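You operate a simulated robot arm through the tools that you are given. There is no shell and no other tool.

Carry out the task below with a simulated robot arm. There is one attempt and no reset: what you move stays moved.

TASK
Put things in order on the top of the grey bench. At the end: the blue lamp stands where the green lamp stood; the green lamp stands where the grey holed box stood; the grey holed box from the top of the grey bench is in the silver steel tray; the grey thin cell from the top of the grey bench is on the small brown carton; whatever was shut is shut again. Leave all else as you found it, and nothing knocked over.

It is judged by the outcome, as a careful person would: the job done as asked, and still so three seconds after it is handed in. It fails if anything else is knocked over, pushed out of place, dropped, spilled or broken.

THE ROBOT
A 7-joint arm with a two-finger parallel gripper, fixed in place. Base frame: the origin is at the foot of the arm, x ahead of it, y to its left, z up; the work surface is at about z = 0. Units: m, degrees, N and s.
With the tool pointing down near the work surface it reaches from about 0.24 to 0.62 m from the base axis. Its first joint turns from -66.0 to 66.0 degrees. Payload 2.6 kg.
The tool frame sits at the grasp point between the pads (the TCP): z along the fingers, y along the line on which they close. The tips reach 0.03 m beyond it. The gripper opens to 0.094 m. The fingers are 0.028 m wide and 0.01 m thick; the gripper's body (0.05 by 0.096 m) begins 0.055 m behind the TCP.
Orientation is that of the tool frame in the base frame, as a unit quaternion [w, x, y, z]. With the fingers straight down and closing along the base's y, the tool's x points along the base's -x, its y along +y and its z along -z.

THE INTERFACE
- The arm moves only by the tool send_rows. Its argument "series" is a list of rows, each a list of 7 numbers: the finger opening in cm, from 0 to 9.4, then the shift along the tool's x, y, z in cm, then the turn, a rotation vector about the tool's x, y, z in degrees. In form: [[fingers, tx, ty, tz, ax, ay, az], ...]. A call has 1 to 20 rows; each row shifts and turns the commanded pose from where the row before left it, along the tool's axes as they then stand. Each row takes 0.2 s and may step no farther than 0.05 m and 8.6 degrees from the row before; otherwise, or with a gripper value out of range, the whole call is refused. Where a pose cannot be reached the arm comes as near as it can. A force on the tool above 40 N (or 10 N above the force at the start of the call, whichever is more), or a blocked arm, ends the call early, and 0.2 s more pass. The fingers move at their own pace (about 0.072 m/s each) and stop on an object; they squeeze with about 42 N. The grip force told is the motor's: it shows also when the fingers shut on nothing. Time passes only in rows, and 0.2 s behind the last, so rows that do not move let the fingers close. The reply holds the time, the measured pose of the TCP, the force on the tool along the base axes, the opening and the grip force, in the units named above and with some noise, with the torque about the TCP (base axes, N m) and any sound that the robot's microphone picked up.
- Cameras (640 x 400 px; columns grow to the right, rows downward): "scene" is fixed at [0.0469, 0.4494, 0.5487]; the picture's right is [-0.61, -0.79, 0.00], its down [-0.55, 0.42, -0.72] and it looks along [0.57, -0.44, -0.69] (base axes); focal length 237 px, centre (320, 200). "wrist" rides on the gripper at [0.076, 0.014, -0.102] in the tool frame; the picture's right is [-0.18, 0.98, 0.00], its down [-0.75, -0.14, -0.64] and it looks along [-0.63, -0.12, 0.77] (tool axes); focal length 243 px, centre (320, 200). There is no depth. A picture from a camera that has moved, and an enlarged one, comes with that camera's place and axes in the base frame and with its lens.
- grab_frame(camera): a new picture of that camera. It takes no simulated time.
- inspect(camera, box): a new picture of the part [left, top, right, bottom] of that camera's present view, enlarged. It takes no simulated time.
- close_job(): hands the job in; it is judged then, once.

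Places have to be worked out from the pictures, the camera data and where the tool is seen. Open the gripper and draw the arm clear of the work before you hand the job in, unless the task says otherwise.

The tools are called after ">>>" as name(argument=value, ...) on one line, values as JSON. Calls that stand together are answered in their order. send_rows: Moves the arm, as the interface text tells. Its arguments: {"type":"object","properties":{"series":{"type":"array","items":{"type":"array","items":{"type":"number"}}}},"required":["series"]} The other tools are called the same way: grab_frame (camera) takes a picture; inspect (camera, box) takes an enlarged picture of a part of a camera's view; close_job () hands the job in.

At the start:

```text
time_s: 0.0
ee_pos: [0.425, 0.0376, 0.34]
tool_rot: [0.0, -0.001, 1.0, 0.0]
force: [-0.8, 0.0, -0.8]
ft_torque: [0.0, -0.01, 0.02]
opening: 0.0939
gripper_force: 0.1
```

scene: 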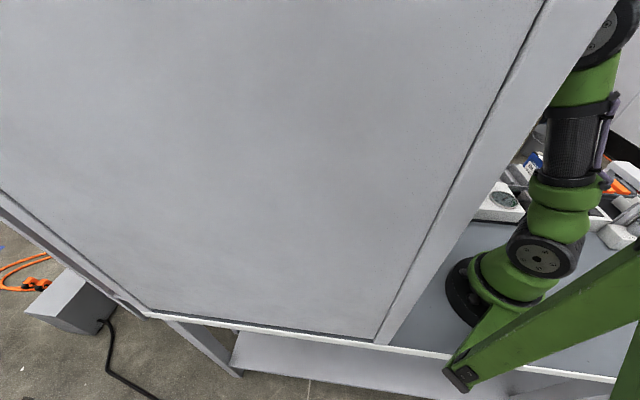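
wrist: 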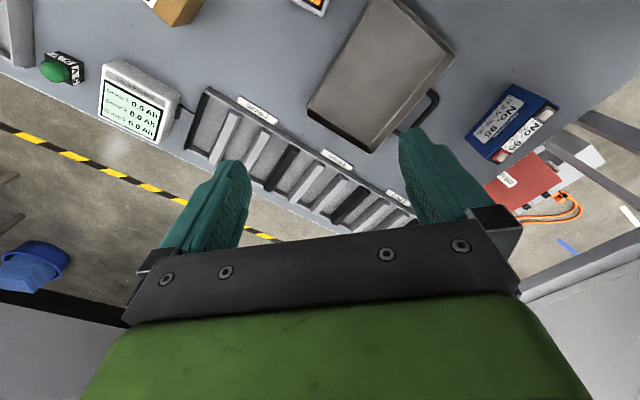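

The scene view is mostly blocked by a large panel, and the wrist view shows only part of the bench. I take fresh pictures of both before I move anything.

>>> grab_frame(camera="scene")

>>> inspect(camera="wrist", box=[0, 0, 320, 200])

>>> inspect(camera="wrist", box=[320, 0, 640, 200])

```text
taken
```

scene: 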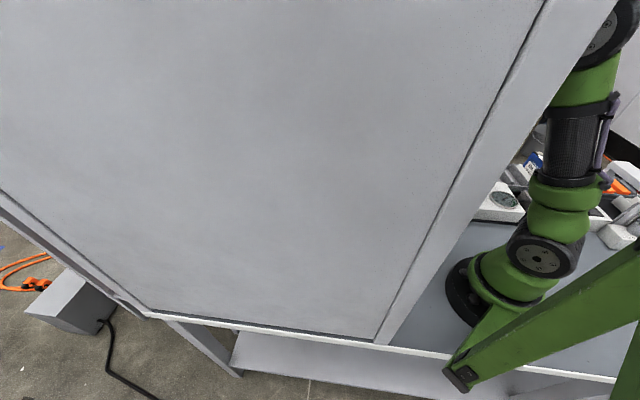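

```text
2.00 times, centred on (160, 100) of wrist
camera zoom: at [0.3493, 0.0523, 0.4421], right [0.18, 0.98, 0.0], down [0.75, -0.14, 0.64], along [0.63, -0.12, -0.77], focal length 485 px, centre (640, 400)
```

zoom: 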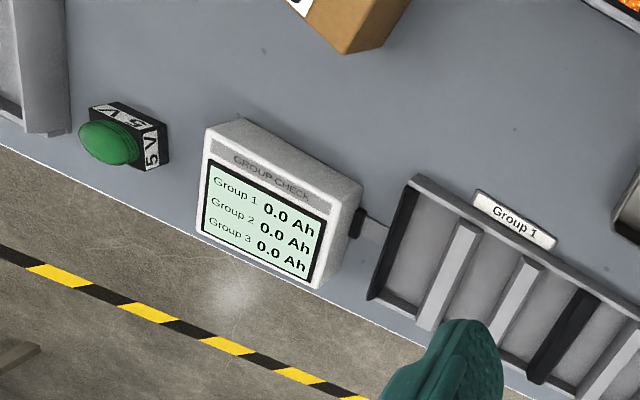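

```text
2.00 times, centred on (480, 100) of wrist
camera zoom: at [0.3493, 0.0523, 0.4421], right [0.18, 0.98, 0.0], down [0.75, -0.14, 0.64], along [0.63, -0.12, -0.77], focal length 485 px, centre (0, 400)
```

zoom: 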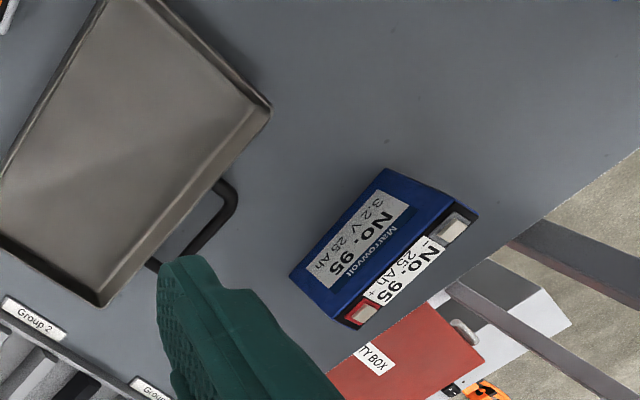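

The bench looks rotated relative to the arm: the meter, lamp and rack lie along a far diagonal edge, with the steel tray and a blue cell near the centre. I back off and rise slightly to see the area nearer the base.

>>> send_rows(series=[[9.4, 3, 0, -1.5, 0, 0, 0], [9.4, 3, 0, -1.5, 0, 0, 0], [9.4, 3, 0, -1.5, 0, 0, 0], [9.4, 3, 0, -1.5, 0, 0, 0]])

>>> grab_frame(camera="wrist")

>>> grab_frame(camera="scene")

```text
time_s: 0.5
ee_pos: [0.3877, 0.0259, 0.3561]
tool_rot: [0.003, 0.009, 1.0, -0.011]
force: [2.6, -7.7, 2.4]
ft_torque: [0.8, 0.48, 0.54]
opening: 0.094
gripper_force: 0.1
stopped in row 2: the force on the tool passed its limit at 154 N (the readings are from after the stop); the commanded pose is now the measured one
```

```text
taken
camera wrist: at [0.3121, 0.0444, 0.4574], right [0.2, 0.98, -0.02], down [0.75, -0.14, 0.65], along [0.63, -0.15, -0.76], focal length 243 px, centre (320, 200)
```

wrist: 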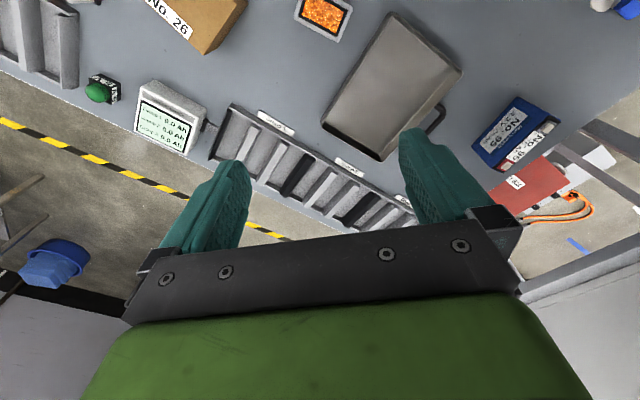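

```text
taken
```

scene: 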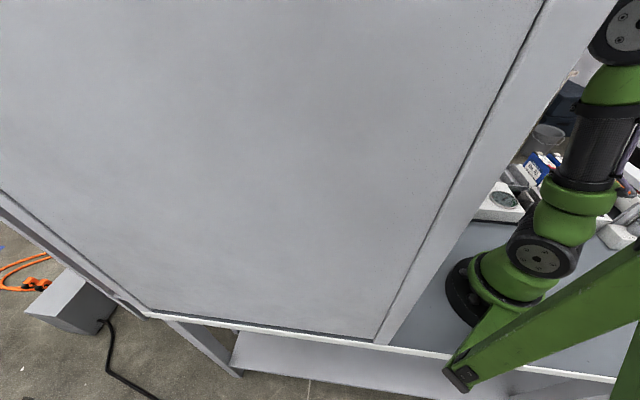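

The tool hit something at about 154 N near the camera housing. The torque puts the contact near (0.29, 0.1, 0.44), up and to the left of the gripper. I ease back the way I came, going lower and away from it, and then look upward.

>>> send_rows(series=[[9.4, -2, -0.5, 0.5, 0, 0, 0], [9.4, -2, -0.5, 1.5, 0, 0, 0], [9.4, 0, -1, 3, 0, 0, 0], [9.4, 0, 0, 0, 0, 0, 0]])

>>> inspect(camera="scene", box=[420, 0, 640, 400])

```text
time_s: 1.5
ee_pos: [0.4277, 0.0049, 0.3047]
tool_rot: [0.002, 0.009, 1.0, -0.009]
force: [-0.7, -0.1, -0.4]
ft_torque: [0.01, 0.01, 0.02]
opening: 0.0941
gripper_force: 0.0
```

```text
1.00 times, centred on (530, 200) of scene (not enlarged: the box is as wide or as high as the picture)
camera zoom: at [0.0469, 0.4494, 0.5487], right [-0.61, -0.79, 0.0], down [-0.55, 0.42, -0.72], along [0.57, -0.44, -0.69], focal length 237 px, centre (110, 200)
```

zoom: 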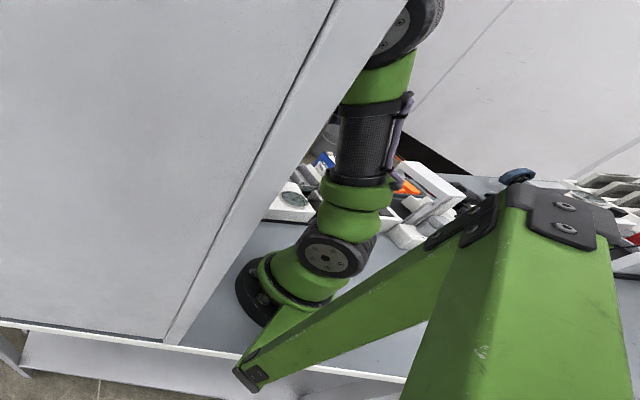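

The green frame in the scene view is a static stand. Boxes at the picture's edge show the view past the normal frame, so I use that to survey all round without moving.

>>> inspect(camera="wrist", box=[0, 0, 640, 4])

>>> inspect(camera="wrist", box=[0, 0, 4, 400])

>>> inspect(camera="wrist", box=[636, 0, 640, 400])

>>> inspect(camera="scene", box=[636, 0, 640, 400])

>>> inspect(camera="scene", box=[0, 0, 640, 4])

```text
1.00 times, centred on (320, 2) of wrist (not enlarged: the box is as wide or as high as the picture)
camera zoom: at [0.3503, 0.0229, 0.4059], right [0.2, 0.98, -0.02], down [0.75, -0.14, 0.65], along [0.63, -0.15, -0.76], focal length 243 px, centre (320, 398)
```

zoom: 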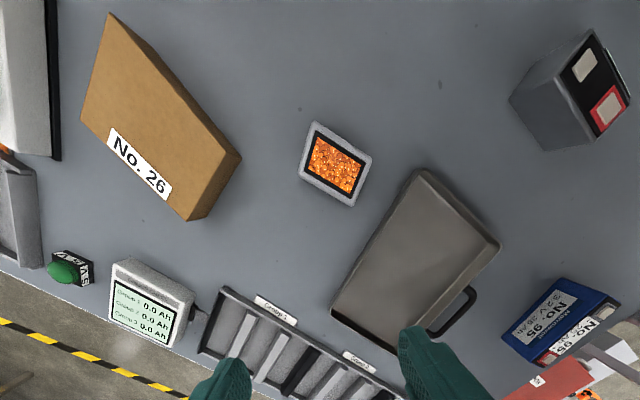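

```text
1.00 times, centred on (2, 200) of wrist (not enlarged: the box is as wide or as high as the picture)
camera zoom: at [0.3503, 0.0229, 0.4059], right [0.2, 0.98, -0.02], down [0.75, -0.14, 0.65], along [0.63, -0.15, -0.76], focal length 243 px, centre (638, 200)
```

zoom: 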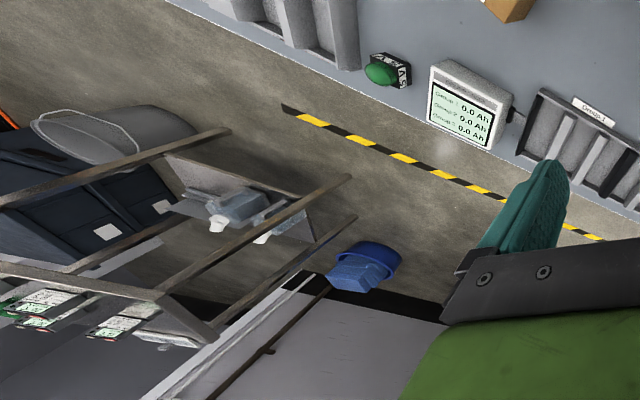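

```text
1.00 times, centred on (638, 200) of wrist (not enlarged: the box is as wide or as high as the picture)
camera zoom: at [0.3503, 0.0229, 0.4059], right [0.2, 0.98, -0.02], down [0.75, -0.14, 0.65], along [0.63, -0.15, -0.76], focal length 243 px, centre (2, 200)
```

zoom: 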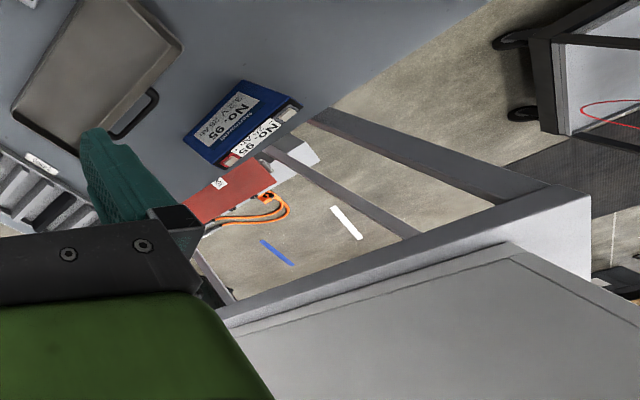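

```text
1.00 times, centred on (638, 200) of scene (not enlarged: the box is as wide or as high as the picture)
camera zoom: at [0.0469, 0.4494, 0.5487], right [-0.61, -0.79, 0.0], down [-0.55, 0.42, -0.72], along [0.57, -0.44, -0.69], focal length 237 px, centre (2, 200)
```

zoom: 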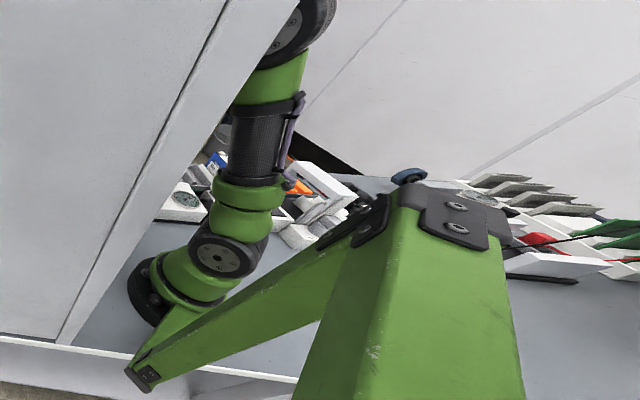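

```text
1.00 times, centred on (320, 2) of scene (not enlarged: the box is as wide or as high as the picture)
camera zoom: at [0.0469, 0.4494, 0.5487], right [-0.61, -0.79, 0.0], down [-0.55, 0.42, -0.72], along [0.57, -0.44, -0.69], focal length 237 px, centre (320, 398)
```

zoom: 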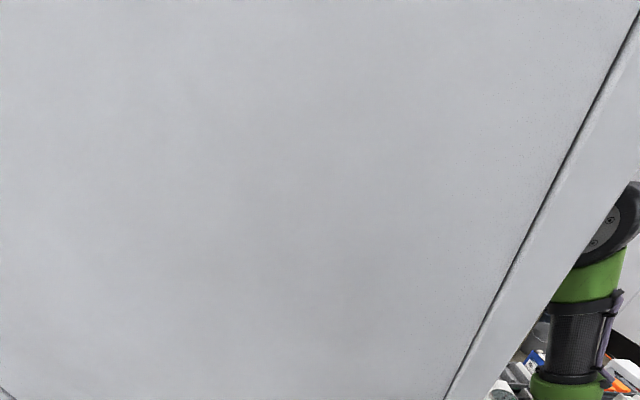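

Panning shows a large brown carton marked No. 26, an orange-screen tablet, a grey cell with black and red terminals, the blue No. 95 cell and the steel tray. I'll try a box reaching outside the frame, to see how far I can look.

>>> inspect(camera="wrist", box=[-320, -400, 320, 0])

>>> inspect(camera="wrist", box=[320, -400, 960, 0])

```text
refused: -320 is not a number from 0 to 640
```

```text
refused: -400 is not a number from 0 to 400
```

Out-of-range boxes are refused, so I have to move to see more. I level the tool and swing slowly towards -y with a clockwise yaw, holding the height at about 0.30, to look at the green lamp's side.

>>> send_rows(series=[[9.4, 0, 0, 0, -1.0, 0, -1.0], [9.4, 0.8, -2.5, 0, 0, 0, 0], [9.4, 0.8, -2.5, 0, 0, 0, 0], [9.4, 0.8, -2.5, 0, 0, 0, 0], [9.4, 0.8, -2.5, 0, 0, 0, 0], [9.4, 0.8, -2.5, 0, 0, 0, 0], [9.4, 0, 0, 0, 0, 0, 7], [9.4, 0, 0, 0, 0, 0, 7], [9.4, 0, 0, 0, 0, 0, 7], [9.4, 0, 0, 0, 0, 0, 0]])

>>> grab_frame(camera="wrist")

>>> inspect(camera="wrist", box=[0, 0, 640, 4])

>>> inspect(camera="wrist", box=[0, 0, 4, 400])

```text
time_s: 3.7
ee_pos: [0.3884, -0.1203, 0.3052]
tool_rot: [0.002, 0.183, 0.983, 0.0]
force: [0.0, -0.1, 0.2]
ft_torque: [0.0, -0.01, 0.02]
opening: 0.0941
gripper_force: 0.1
```

```text
taken
camera wrist: at [0.3218, -0.0785, 0.4073], right [0.53, 0.85, 0.0], down [0.65, -0.4, 0.65], along [0.55, -0.34, -0.76], focal length 243 px, centre (320, 200)
```

wrist: 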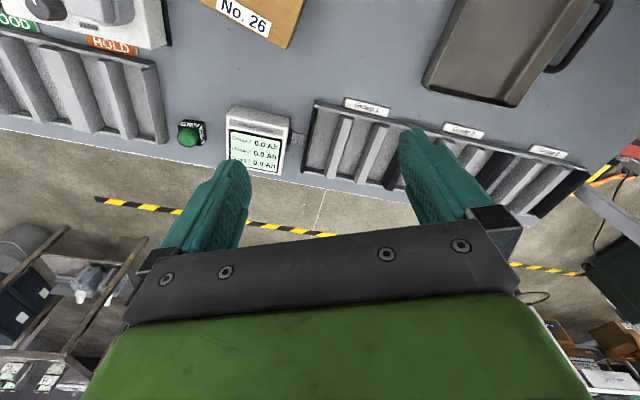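

```text
1.00 times, centred on (320, 2) of wrist (not enlarged: the box is as wide or as high as the picture)
camera zoom: at [0.3218, -0.0785, 0.4073], right [0.53, 0.85, 0.0], down [0.65, -0.4, 0.65], along [0.55, -0.34, -0.76], focal length 243 px, centre (320, 398)
```

zoom: 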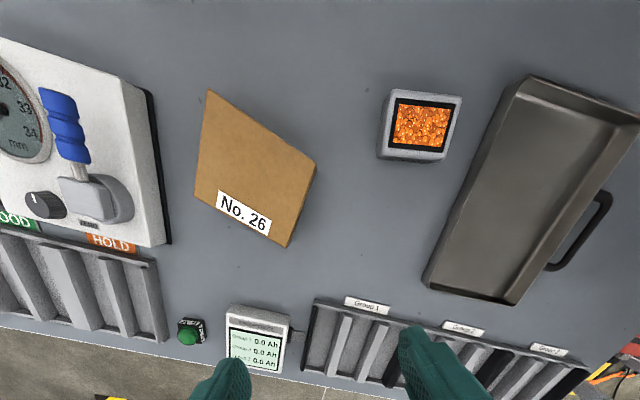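

```text
1.00 times, centred on (2, 200) of wrist (not enlarged: the box is as wide or as high as the picture)
camera zoom: at [0.3218, -0.0785, 0.4073], right [0.53, 0.85, 0.0], down [0.65, -0.4, 0.65], along [0.55, -0.34, -0.76], focal length 243 px, centre (638, 200)
```

zoom: 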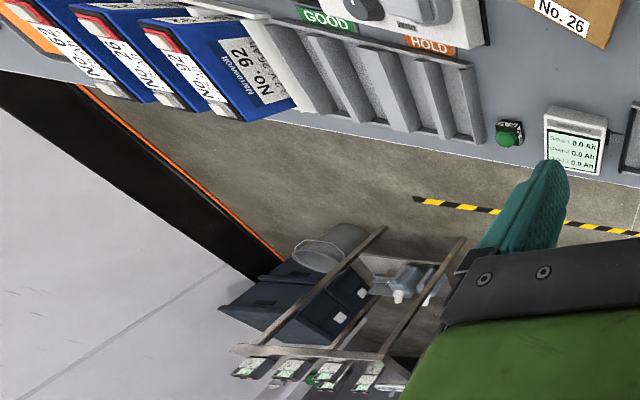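

On this side I see the GOOD and HOLD racks with blue cells, a press with a dial and blue lever, the green "5 V" lamp, the meter and the Group rack. I pan right and zoom on details for anything I haven't identified.

>>> inspect(camera="wrist", box=[636, 0, 640, 400])

>>> inspect(camera="wrist", box=[160, 100, 240, 150])

>>> inspect(camera="wrist", box=[0, 0, 160, 100])

>>> inspect(camera="scene", box=[560, 100, 640, 240])

```text
1.00 times, centred on (638, 200) of wrist (not enlarged: the box is as wide or as high as the picture)
camera zoom: at [0.3218, -0.0785, 0.4073], right [0.53, 0.85, 0.0], down [0.65, -0.4, 0.65], along [0.55, -0.34, -0.76], focal length 243 px, centre (2, 200)
```

zoom: 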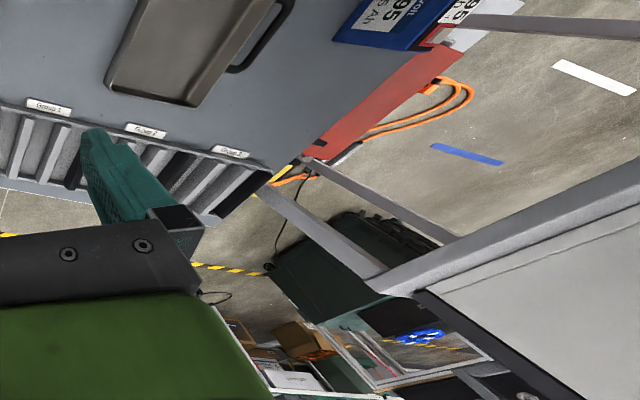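

```text
8.00 times, centred on (200, 125) of wrist
camera zoom: at [0.3218, -0.0785, 0.4073], right [0.53, 0.85, 0.0], down [0.65, -0.4, 0.65], along [0.55, -0.34, -0.76], focal length 1941 px, centre (1280, 800)
```

zoom: 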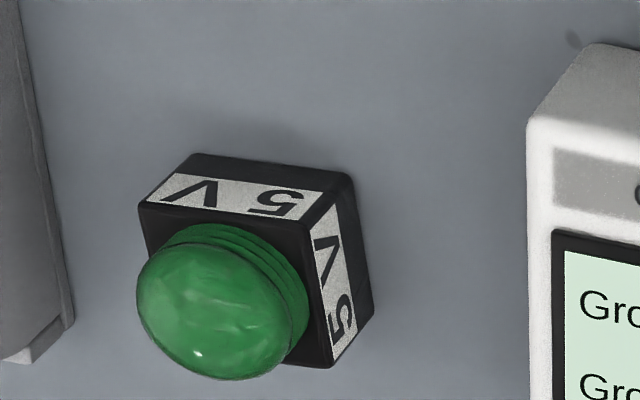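

```text
4.00 times, centred on (80, 50) of wrist
camera zoom: at [0.3218, -0.0785, 0.4073], right [0.53, 0.85, 0.0], down [0.65, -0.4, 0.65], along [0.55, -0.34, -0.76], focal length 970 px, centre (1280, 800)
```

zoom: 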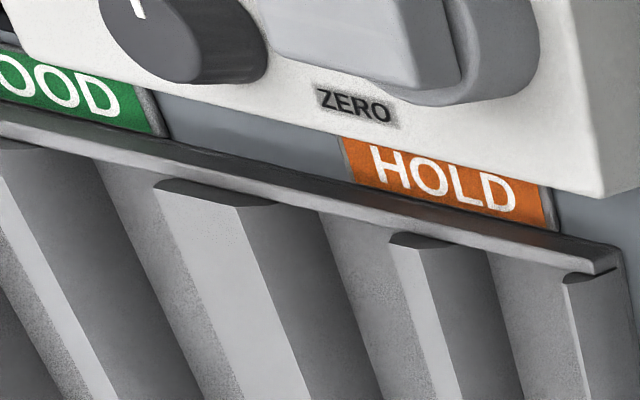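

```text
2.86 times, centred on (600, 170) of scene
camera zoom: at [0.0469, 0.4494, 0.5487], right [-0.61, -0.79, 0.0], down [-0.55, 0.42, -0.72], along [0.57, -0.44, -0.69], focal length 676 px, centre (-480, 286)
```

zoom: 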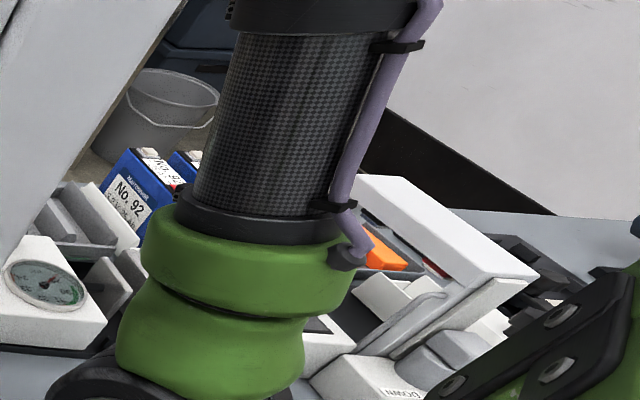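

The green lamp stands upright as a black "5 V" cube with a green dome. The HOLD and GOOD racks are on this side. Now I return to the centre, go slightly lower, and yaw left to look at the +y side where I glimpsed something blue.

>>> send_rows(series=[[9.4, 0.4, 3, 0.5, 0, 0, 0], [9.4, 0.4, 3, 0.5, 0, 0, 0], [9.4, 0.4, 3, 0.5, 0, 0, 0], [9.4, 0.4, 3, 0.5, 0, 0, 0], [9.4, 0, 0, 0, 0, 0, -8], [9.4, 0, 0, 0, 0, 0, -8], [9.4, 0, 0, 0, 0, 0, -8], [9.4, 0, 0, 0, 0, 0, -8], [9.4, 0, 0, 0, 0, 0, -8], [9.4, 0, 0, 0, 0, 0, -8], [9.4, 0, 0, 0, 0, 0, -8], [9.4, 0, 0, 0, 0, 0, 0]])

>>> grab_frame(camera="wrist")

>>> inspect(camera="wrist", box=[0, 0, 640, 4])

>>> inspect(camera="wrist", box=[636, 0, 640, 400])

```text
time_s: 6.3
ee_pos: [0.4157, -0.0005, 0.2857]
tool_rot: [0.003, -0.301, 0.954, -0.002]
force: [-0.1, -0.6, 0.7]
ft_torque: [-0.04, -0.01, 0.01]
opening: 0.0939
gripper_force: 0.0
```

```text
taken
camera wrist: at [0.3458, -0.0325, 0.388], right [-0.41, 0.91, 0.0], down [0.69, 0.32, 0.65], along [0.59, 0.26, -0.76], focal length 243 px, centre (320, 200)
```

wrist: 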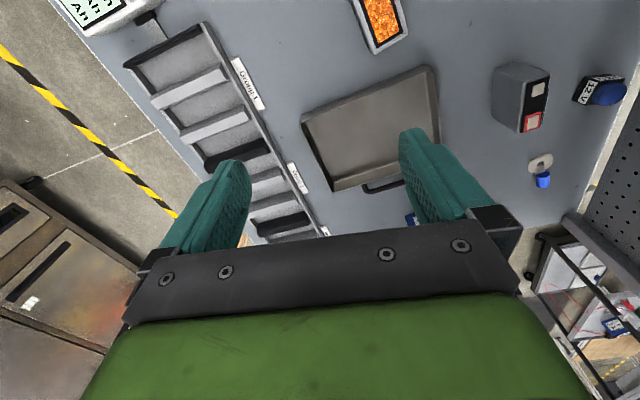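

```text
1.00 times, centred on (320, 2) of wrist (not enlarged: the box is as wide or as high as the picture)
camera zoom: at [0.3458, -0.0325, 0.388], right [-0.41, 0.91, 0.0], down [0.69, 0.32, 0.65], along [0.59, 0.26, -0.76], focal length 243 px, centre (320, 398)
```

zoom: 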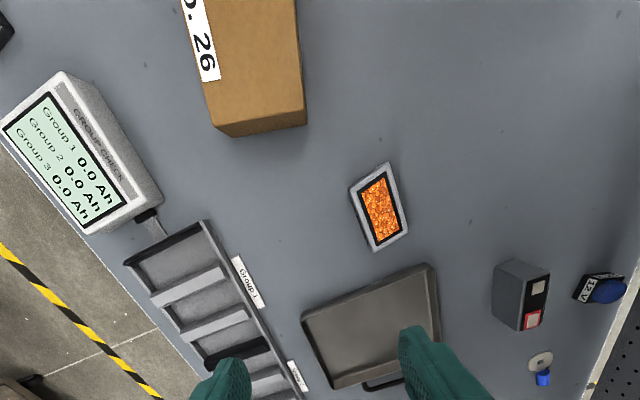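

```text
1.00 times, centred on (638, 200) of wrist (not enlarged: the box is as wide or as high as the picture)
camera zoom: at [0.3458, -0.0325, 0.388], right [-0.41, 0.91, 0.0], down [0.69, 0.32, 0.65], along [0.59, 0.26, -0.76], focal length 243 px, centre (2, 200)
```

zoom: 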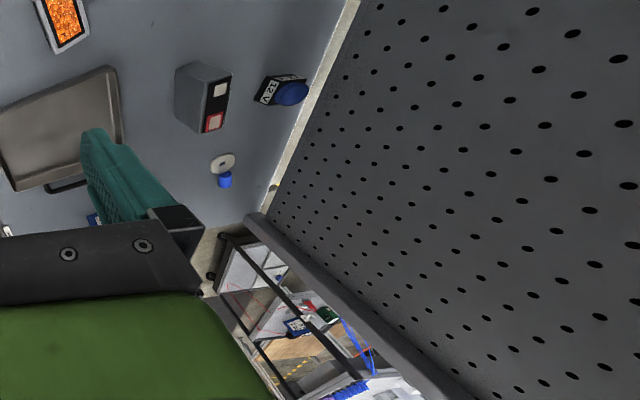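

The back panel is a perforated pegboard, and a blue "12 V" lamp stands close to it near (0.27, 0.40). I zoom on the lamp, the grey cell, the small ringed item and the orange item to identify them.

>>> inspect(camera="wrist", box=[480, 50, 640, 150])

>>> inspect(camera="wrist", box=[500, 130, 600, 200])

>>> inspect(camera="wrist", box=[330, 0, 430, 60])

>>> inspect(camera="wrist", box=[520, 200, 640, 400])

>>> inspect(camera="wrist", box=[280, 50, 460, 200])

```text
4.00 times, centred on (560, 100) of wrist
camera zoom: at [0.3458, -0.0325, 0.388], right [-0.41, 0.91, 0.0], down [0.69, 0.32, 0.65], along [0.59, 0.26, -0.76], focal length 970 px, centre (-640, 600)
```

zoom: 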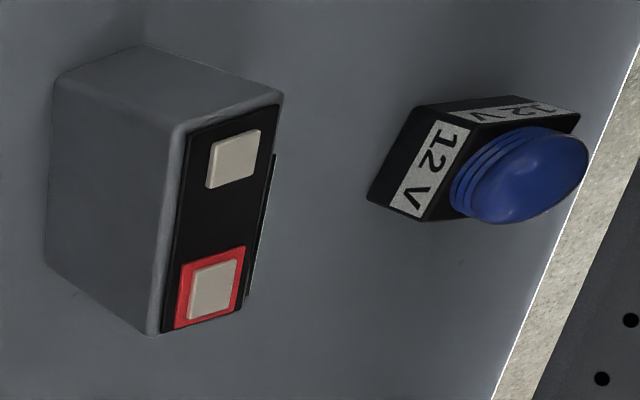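

```text
5.71 times, centred on (550, 165) of wrist
camera zoom: at [0.3458, -0.0325, 0.388], right [-0.41, 0.91, 0.0], down [0.69, 0.32, 0.65], along [0.59, 0.26, -0.76], focal length 1386 px, centre (-994, 400)
```

zoom: 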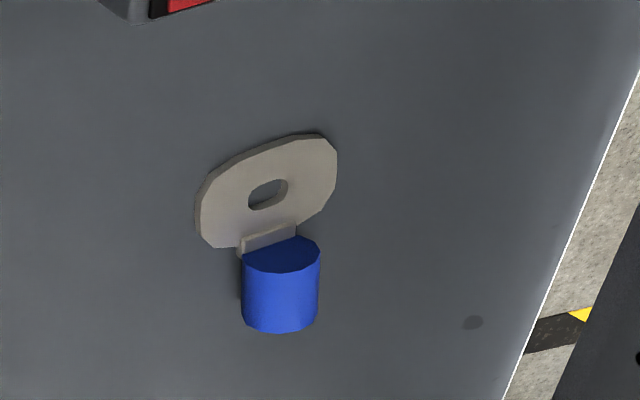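

```text
6.40 times, centred on (380, 30) of wrist
camera zoom: at [0.3458, -0.0325, 0.388], right [-0.41, 0.91, 0.0], down [0.69, 0.32, 0.65], along [0.59, 0.26, -0.76], focal length 1553 px, centre (-64, 1288)
```

zoom: 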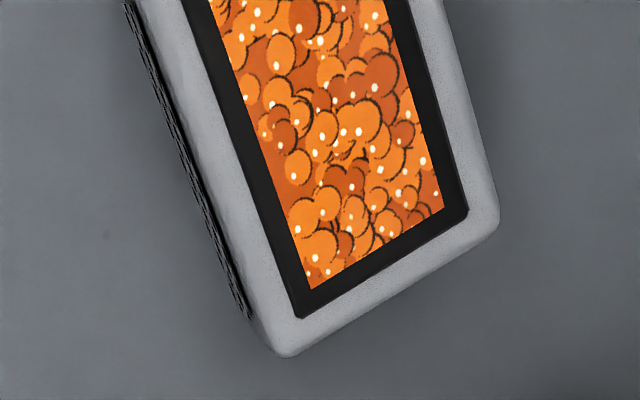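

```text
2.00 times, centred on (580, 300) of wrist
camera zoom: at [0.3458, -0.0325, 0.388], right [-0.41, 0.91, 0.0], down [0.69, 0.32, 0.65], along [0.59, 0.26, -0.76], focal length 485 px, centre (-200, 0)
```

zoom: 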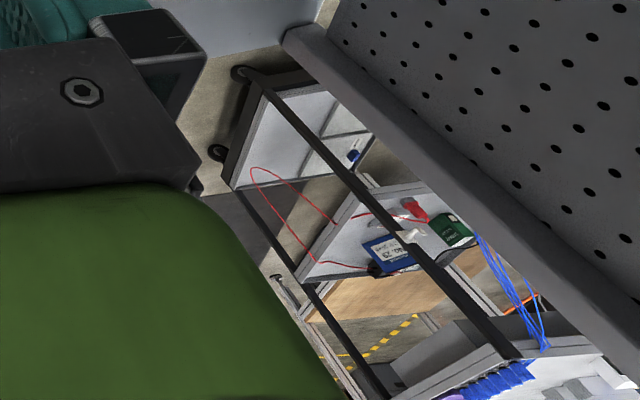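

```text
2.67 times, centred on (370, 125) of wrist
camera zoom: at [0.3458, -0.0325, 0.388], right [-0.41, 0.91, 0.0], down [0.69, 0.32, 0.65], along [0.59, 0.26, -0.76], focal length 647 px, centre (187, 400)
```

zoom: 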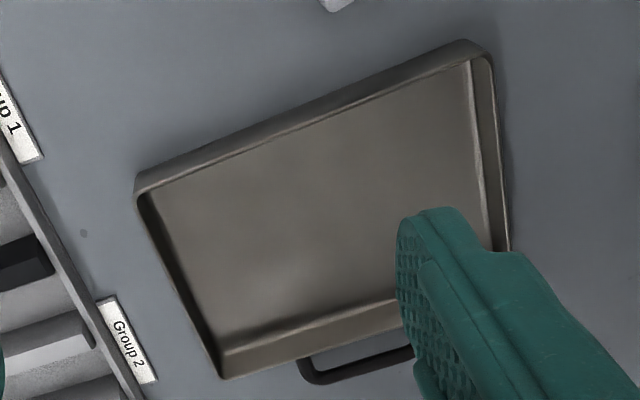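

The grey cell has black and red square terminals, and the small item is a tagged key-like thing. I still haven't found a "grey holed box", so I square the yaw and tilt the tool so the camera looks straight down and back towards the base.

>>> send_rows(series=[[9.4, 0, 0, 0, 0, 0, 8], [9.4, 0, 0, 0, 0, 0, 8], [9.4, 0, 0, 0, 0, 0, 8], [9.4, 0, 0, 0, 0, 0, 8], [9.4, 0, 0, 0, 0, 8, 3], [9.4, 0, 0, 0, 0, 8, 0], [9.4, 0, 0, 0, 0, 8, 0], [9.4, 0, 0, 0, 0, 8, 0], [9.4, 0, 0, 0, 0, 0, 0]])

>>> grab_frame(camera="wrist")

>>> inspect(camera="wrist", box=[0, 0, 640, 4])

>>> inspect(camera="wrist", box=[0, 0, 4, 400])

>>> inspect(camera="wrist", box=[636, 0, 640, 400])

```text
time_s: 8.3
ee_pos: [0.4153, -0.0008, 0.2855]
tool_rot: [-0.272, 0.002, 0.962, -0.003]
force: [0.2, 0.6, 0.0]
ft_torque: [-0.01, -0.02, 0.0]
opening: 0.0938
gripper_force: 0.0
```

```text
taken
camera wrist: at [0.4043, 0.0135, 0.4122], right [0.16, 0.98, -0.1], down [0.98, -0.14, 0.15], along [0.14, -0.12, -0.98], focal length 243 px, centre (320, 200)
```

wrist: 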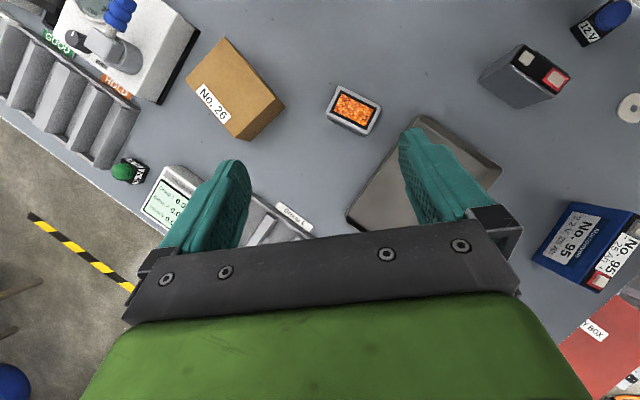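

```text
1.00 times, centred on (320, 2) of wrist (not enlarged: the box is as wide or as high as the picture)
camera zoom: at [0.4043, 0.0135, 0.4122], right [0.16, 0.98, -0.1], down [0.98, -0.14, 0.15], along [0.14, -0.12, -0.98], focal length 243 px, centre (320, 398)
```

zoom: 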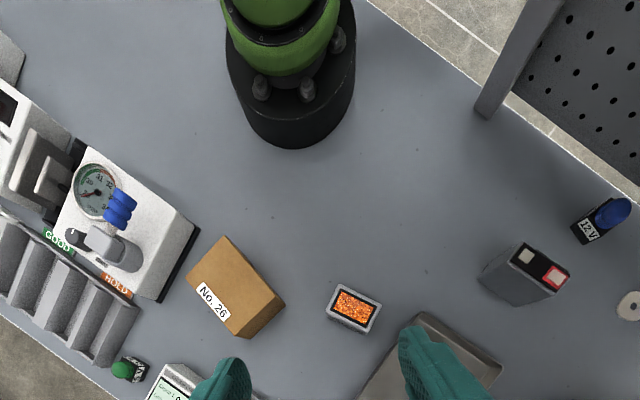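

```text
1.00 times, centred on (2, 200) of wrist (not enlarged: the box is as wide or as high as the picture)
camera zoom: at [0.4043, 0.0135, 0.4122], right [0.16, 0.98, -0.1], down [0.98, -0.14, 0.15], along [0.14, -0.12, -0.98], focal length 243 px, centre (638, 200)
```

zoom: 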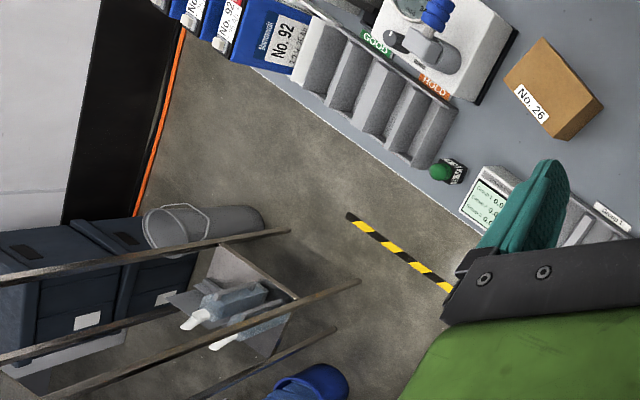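

```text
1.00 times, centred on (638, 200) of wrist (not enlarged: the box is as wide or as high as the picture)
camera zoom: at [0.4043, 0.0135, 0.4122], right [0.16, 0.98, -0.1], down [0.98, -0.14, 0.15], along [0.14, -0.12, -0.98], focal length 243 px, centre (2, 200)
```

zoom: 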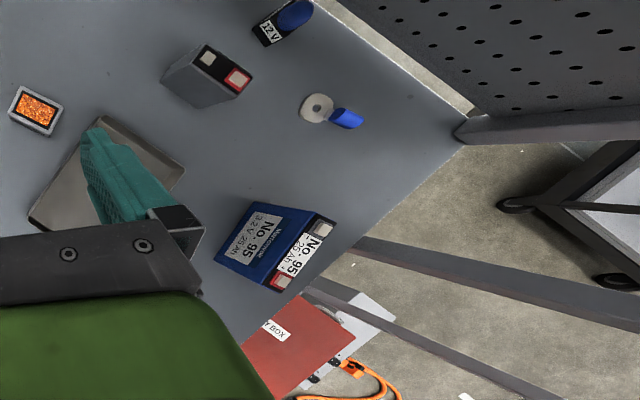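

This pose shows the whole bench. The small grey box with an orange window has slotted sides, so it could be the "holed box". I zoom in on each key object to identify and measure it.

>>> inspect(camera="wrist", box=[310, 70, 400, 150])

>>> inspect(camera="wrist", box=[460, 20, 620, 120])

>>> inspect(camera="wrist", box=[160, 20, 320, 150])

>>> inspect(camera="wrist", box=[80, 140, 180, 210])

>>> inspect(camera="wrist", box=[320, 90, 540, 240])

```text
5.00 times, centred on (355, 110) of wrist
camera zoom: at [0.4043, 0.0135, 0.4122], right [0.16, 0.98, -0.1], down [0.98, -0.14, 0.15], along [0.14, -0.12, -0.98], focal length 1213 px, centre (145, 650)
```

zoom: 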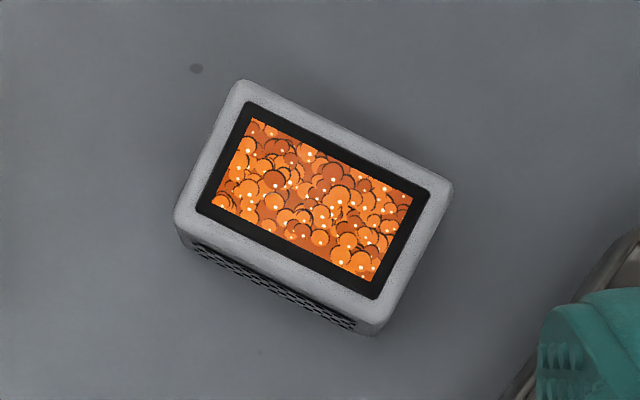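

```text
4.00 times, centred on (540, 70) of wrist
camera zoom: at [0.4043, 0.0135, 0.4122], right [0.16, 0.98, -0.1], down [0.98, -0.14, 0.15], along [0.14, -0.12, -0.98], focal length 970 px, centre (-560, 720)
```

zoom: 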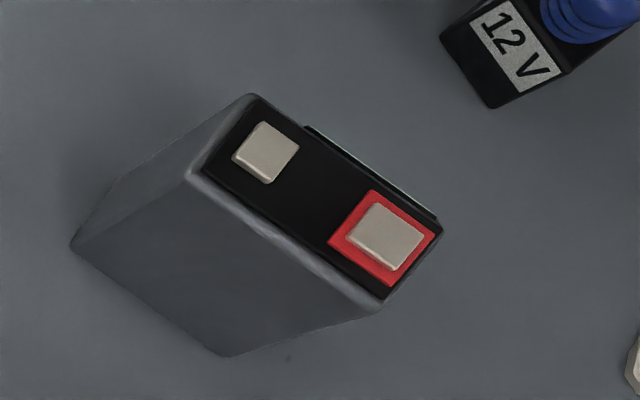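

```text
3.08 times, centred on (240, 85) of wrist
camera zoom: at [0.4043, 0.0135, 0.4122], right [0.16, 0.98, -0.1], down [0.98, -0.14, 0.15], along [0.14, -0.12, -0.98], focal length 746 px, centre (566, 554)
```

zoom: 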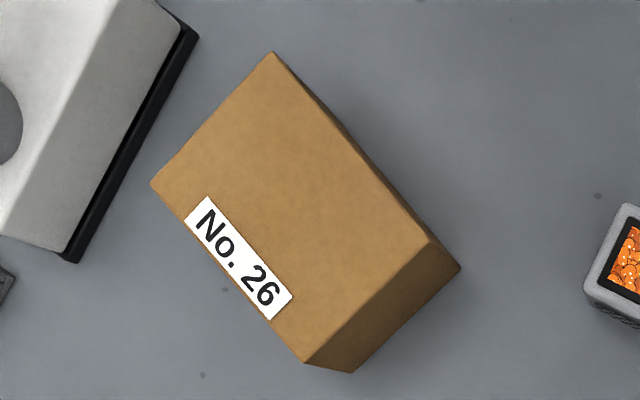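

```text
5.71 times, centred on (130, 175) of wrist
camera zoom: at [0.4043, 0.0135, 0.4122], right [0.16, 0.98, -0.1], down [0.98, -0.14, 0.15], along [0.14, -0.12, -0.98], focal length 1386 px, centre (1406, 343)
```

zoom: 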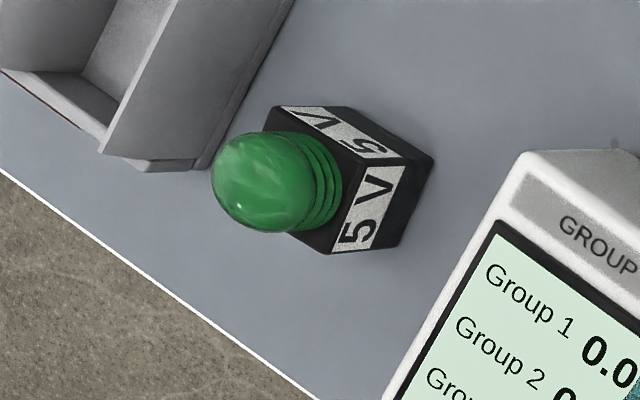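

```text
2.67 times, centred on (430, 165) of wrist
camera zoom: at [0.4043, 0.0135, 0.4122], right [0.16, 0.98, -0.1], down [0.98, -0.14, 0.15], along [0.14, -0.12, -0.98], focal length 647 px, centre (27, 293)
```

zoom: 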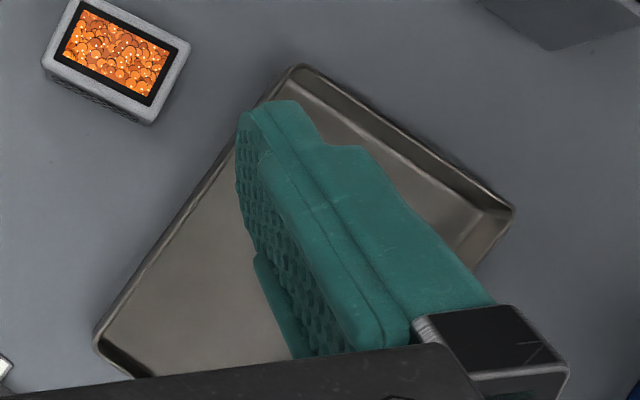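

The grey box has perforated mesh sides, so it is the "grey holed box". It is about 7×5 cm, near (0.33, 0.035). The grey cell (about 7.3×3.2×6.7 cm) and carton No. 26 (about 10.7×8.4×5.8 cm) are also identified. I untilt, go lower and approach above the box for a closer look.

>>> send_rows(series=[[9.4, 0, 0, 0, 0, -8, 0], [9.4, 0, 0, 0, 0, -8, 0], [9.4, 0, 0, 0, 0, -8, 0], [9.4, 0, 0, 0, 0, -7.6, 0], [9.4, 0, 0, 2.5, 0, 0, 0], [9.4, 0, 0, 2.5, 0, 0, 0], [9.4, 0, 0, 2.5, 0, 0, 0], [9.4, 2, 0.9, 1, 0, 0, 0], [9.4, 2, 0.9, 0, 0, 0, 0], [9.4, 2, 0.9, 0, 0, 0, 0], [9.4, 2, 0.9, 0, 0, 0, 0], [9.4, 0, 0, 0, 0, 0, 0]])

>>> grab_frame(camera="wrist")

>>> inspect(camera="wrist", box=[0, 0, 640, 4])

```text
time_s: 10.9
ee_pos: [0.3354, 0.0318, 0.2003]
tool_rot: [-0.001, 0.001, 1.0, -0.003]
force: [0.0, 0.2, 0.5]
ft_torque: [0.0, -0.01, 0.01]
opening: 0.0941
gripper_force: 0.0
```

```text
taken
camera wrist: at [0.2595, 0.0477, 0.3017], right [0.19, 0.98, -0.01], down [0.75, -0.14, 0.64], along [0.63, -0.12, -0.77], focal length 243 px, centre (320, 200)
```

wrist: 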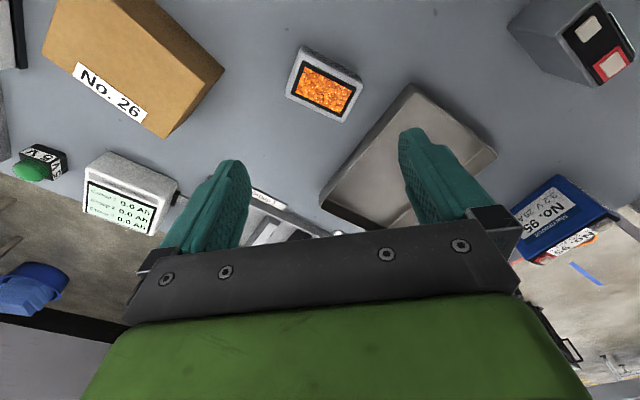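

```text
1.00 times, centred on (320, 2) of wrist (not enlarged: the box is as wide or as high as the picture)
camera zoom: at [0.2595, 0.0477, 0.3017], right [0.19, 0.98, -0.01], down [0.75, -0.14, 0.64], along [0.63, -0.12, -0.77], focal length 243 px, centre (320, 398)
```

zoom: 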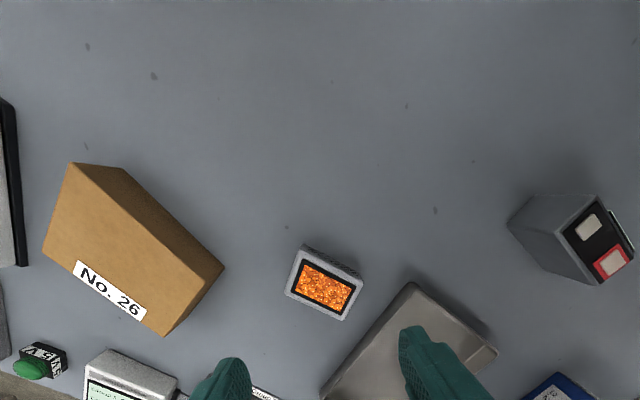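

No contact at this height, and the box sits almost directly under the tool. I zoom in on it to get its corners and its height.

>>> inspect(camera="wrist", box=[270, 40, 382, 130])

>>> inspect(camera="wrist", box=[300, 70, 520, 240])

```text
4.44 times, centred on (326, 85) of wrist
camera zoom: at [0.2595, 0.0477, 0.3017], right [0.19, 0.98, -0.01], down [0.75, -0.14, 0.64], along [0.63, -0.12, -0.77], focal length 1078 px, centre (293, 711)
```

zoom: 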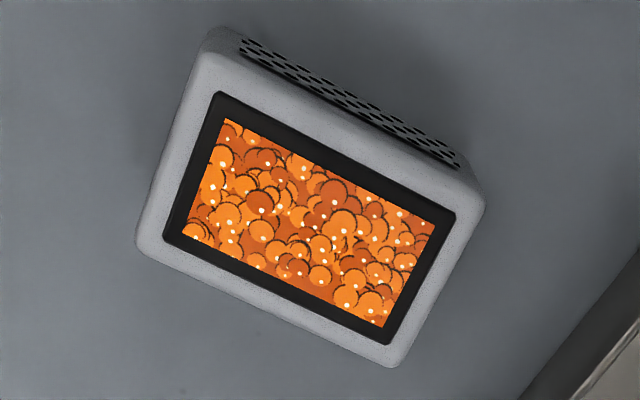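

```text
2.35 times, centred on (410, 155) of wrist
camera zoom: at [0.2595, 0.0477, 0.3017], right [0.19, 0.98, -0.01], down [0.75, -0.14, 0.64], along [0.63, -0.12, -0.77], focal length 571 px, centre (108, 306)
```

zoom: 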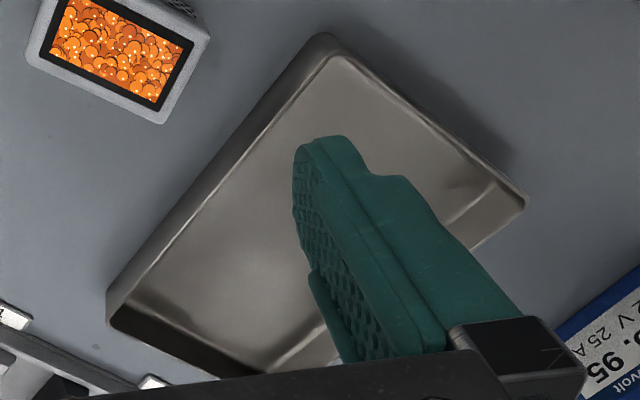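

The box is centred at about (0.3315, 0.034), its top is at about 0.033, and its long axis is at azimuth 54°. I yaw 54° counter-clockwise so the fingers close across its short side, then centre on it.

>>> send_rows(series=[[9.4, 0.4, 0.24, 0, 0, 0, 0], [9.4, 0, 0, 0, 0, 0, -7.75], [9.4, 0, 0, 0, 0, 0, -7.75], [9.4, 0, 0, 0, 0, 0, -7.75], [9.4, 0, 0, 0, 0, 0, -7.75], [9.4, 0, 0, 0, 0, 0, -7.75], [9.4, 0, 0, 0, 0, 0, -7.75], [9.4, 0, 0, 0, 0, 0, -7.75], [9.4, 0, 0, 3, 0, 0, 0], [9.4, 0, 0, 3, 0, 0, 0], [9.4, 0, 0, 0, 0, 0, 0]])

>>> grab_frame(camera="wrist")

```text
time_s: 13.3
ee_pos: [0.3323, 0.0385, 0.1415]
tool_rot: [-0.002, -0.455, 0.89, -0.002]
force: [0.7, -0.2, 0.3]
ft_torque: [-0.01, 0.02, 0.0]
opening: 0.0939
gripper_force: 0.0
```

```text
taken
camera wrist: at [0.2759, -0.0152, 0.2438], right [-0.69, 0.72, 0.0], down [0.56, 0.53, 0.64], along [0.46, 0.44, -0.77], focal length 243 px, centre (320, 200)
```

wrist: 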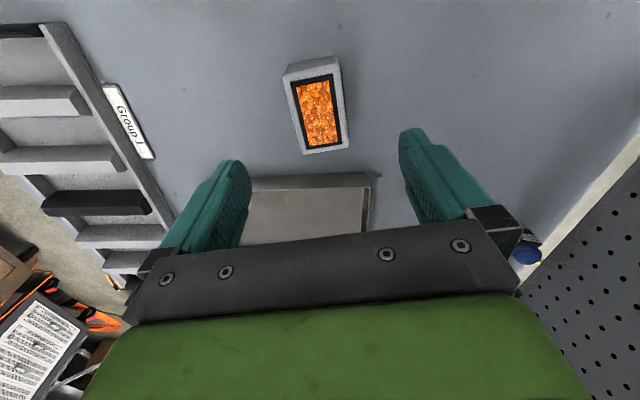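

The box is centred under the tool to within about 2 mm. I descend and grip it.

>>> send_rows(series=[[9.4, 0, 0, 3, 0, 0, 0], [9.4, 0, 0, 3, 0, 0, 0], [9.4, 0, 0, 3, 0, 0, 0], [9.4, 0, 0, 1.2, 0, 0, 0], [9.4, 0, 0, 0, 0, 0, 0]])

>>> grab_frame(camera="wrist")

```text
time_s: 14.5
ee_pos: [0.3322, 0.0378, 0.0381]
tool_rot: [-0.002, -0.456, 0.89, -0.001]
force: [-0.1, -0.5, 0.8]
ft_torque: [-0.02, -0.02, 0.02]
opening: 0.094
gripper_force: 0.0
```

```text
taken
camera wrist: at [0.2763, -0.015, 0.1406], right [-0.69, 0.72, 0.0], down [0.56, 0.53, 0.64], along [0.46, 0.44, -0.77], focal length 243 px, centre (320, 200)
```

wrist: 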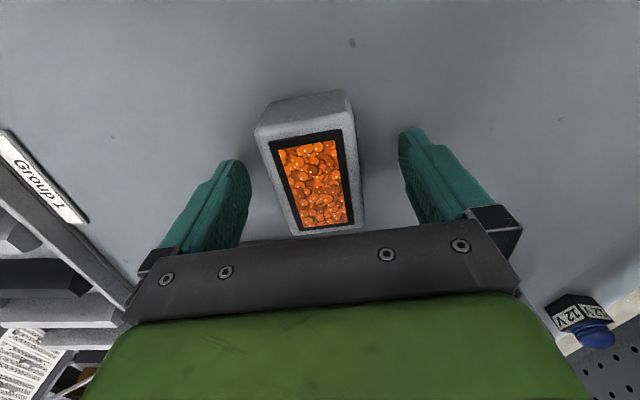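

The box sits centred between the pads. I close on it.

>>> send_rows(series=[[9.4, 0, -0.2, 0, 0, 0, 0], [3.0, 0, 0, 0, 0, 0, 0], [3.0, 0, 0, 0, 0, 0, 0], [3.0, 0, 0, 0, 0, 0, 0], [3.0, 0, 0, 0, 0, 0, 0]])

>>> grab_frame(camera="wrist")

```text
time_s: 15.7
ee_pos: [0.3344, 0.0354, 0.0396]
tool_rot: [-0.002, -0.456, 0.89, -0.003]
force: [0.5, 0.1, -0.3]
ft_torque: [0.02, -0.02, 0.0]
opening: 0.0496
gripper_force: 42.1
```

```text
taken
camera wrist: at [0.278, -0.0167, 0.1419], right [-0.69, 0.72, 0.0], down [0.56, 0.53, 0.64], along [0.46, 0.44, -0.77], focal length 243 px, centre (320, 200)
```

wrist: 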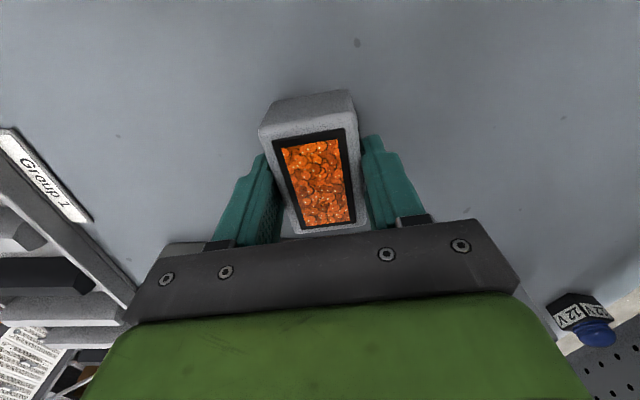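

The grip is firm at 4.96 cm. The box's place is about (0.3345, 0.0365), which I keep for the green lamp. I lift and move over the tray centre.

>>> send_rows(series=[[3.0, 0, 0, -1.5, 0, 0, 0], [3.0, 0, 0, -3, 0, 0, 0], [3.0, 0, 0, -3.5, 0, 0, 0], [3.0, -2.9, -1.25, 0, 0, 0, 0], [3.0, -2.9, -1.25, 0, 0, 0, 0], [3.0, -2.9, -1.25, 0, 0, 0, 0], [3.0, -2.9, -1.25, 0, 0, 0, 0], [3.0, -2.85, -1.24, 0, 0, 0, 0], [3.0, 0, 0, 0, 0, 0, 0]])

>>> grab_frame(camera="wrist")

>>> inspect(camera="wrist", box=[0, 0, 640, 4])

```text
time_s: 17.7
ee_pos: [0.4675, 0.1167, 0.1161]
tool_rot: [-0.002, -0.456, 0.89, -0.002]
force: [-0.8, -0.4, -0.6]
ft_torque: [-0.02, 0.0, -0.02]
opening: 0.0495
gripper_force: 42.2
```

```text
taken
camera wrist: at [0.4117, 0.0642, 0.2198], right [-0.69, 0.72, 0.0], down [0.56, 0.53, 0.64], along [0.46, 0.44, -0.77], focal length 243 px, centre (320, 200)
```

wrist: 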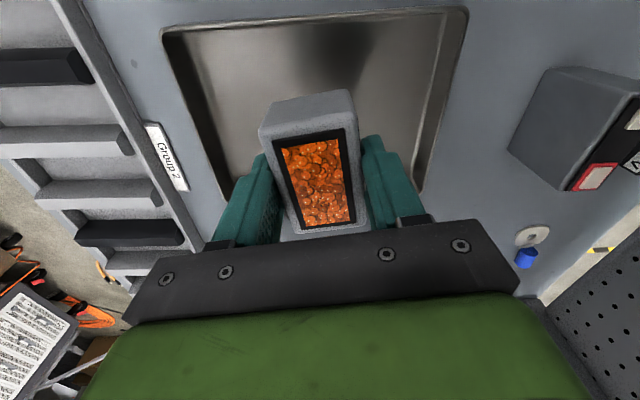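

```text
1.00 times, centred on (320, 2) of wrist (not enlarged: the box is as wide or as high as the picture)
camera zoom: at [0.4117, 0.0642, 0.2198], right [-0.69, 0.72, 0.0], down [0.56, 0.53, 0.64], along [0.46, 0.44, -0.77], focal length 243 px, centre (320, 398)
```

zoom: 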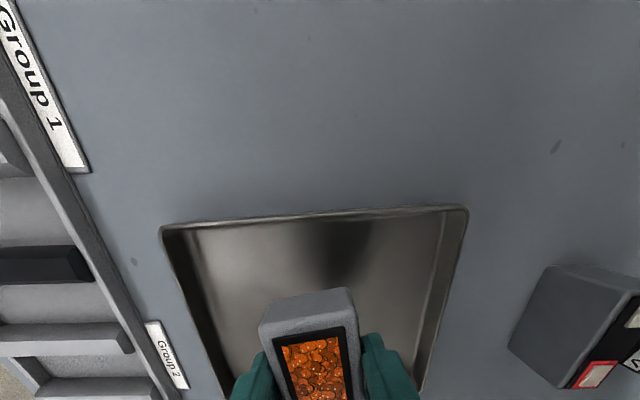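

The tray's near corners work out to about (0.351, 0.136) and (0.498, 0.0), so its centre is near (0.474, 0.121), almost below the box. I shift slightly and lower in steps to just above the tray floor.

>>> send_rows(series=[[3.0, -0.6, 0, 0, 0, 0, 0], [3.0, 0, 0, 3, 0, 0, 0], [3.0, 0, 0, 2.5, 0, 0, 0], [3.0, 0, 0, 1, 0, 0, 0], [3.0, 0, 0, 0, 0, 0, 0]])

>>> grab_frame(camera="wrist")

```text
time_s: 18.9
ee_pos: [0.4711, 0.1215, 0.0527]
tool_rot: [-0.003, -0.456, 0.89, -0.002]
force: [0.3, -0.3, -0.8]
ft_torque: [0.0, -0.01, 0.0]
opening: 0.0497
gripper_force: 41.7
```

```text
taken
camera wrist: at [0.4153, 0.0695, 0.1557], right [-0.69, 0.72, 0.0], down [0.56, 0.53, 0.64], along [0.46, 0.44, -0.77], focal length 243 px, centre (320, 200)
```

wrist: 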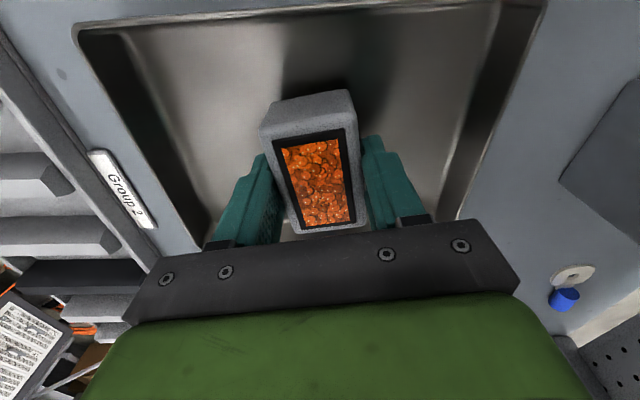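

The box is well inside the tray walls. I lower in 2 mm steps until I feel the floor.

>>> send_rows(series=[[3.0, 0, 0, 0.3, 0, 0, 0], [3.0, 0, 0, 0.2, 0, 0, 0], [3.0, 0, 0, 0.2, 0, 0, 0]])

```text
time_s: 19.7
ee_pos: [0.4721, 0.1204, 0.0461]
tool_rot: [-0.002, -0.455, 0.89, -0.003]
force: [-0.6, 0.0, -1.5]
ft_torque: [0.01, 0.04, 0.0]
opening: 0.0496
gripper_force: 42.0
```

>>> send_rows(series=[[3.0, 0, 0, 0.15, 0, 0, 0], [3.0, 0, 0, 0.1, 0, 0, 0]])

```text
time_s: 20.3
ee_pos: [0.472, 0.1197, 0.0439]
tool_rot: [-0.002, -0.456, 0.89, -0.001]
force: [0.0, -0.3, -1.4]
ft_torque: [0.03, -0.02, 0.0]
opening: 0.0495
gripper_force: 41.6
```

No contact force yet, so I keep lowering in 1 mm steps.

>>> send_rows(series=[[3.0, 0, 0, 0.1, 0, 0, 0], [3.0, 0, 0, 0.1, 0, 0, 0]])

```text
time_s: 20.9
ee_pos: [0.4731, 0.1199, 0.0439]
tool_rot: [-0.002, -0.455, 0.891, -0.003]
force: [-6.7, -2.2, 16.1]
ft_torque: [-0.3, 0.42, 0.01]
opening: 0.0497
gripper_force: 41.9
```

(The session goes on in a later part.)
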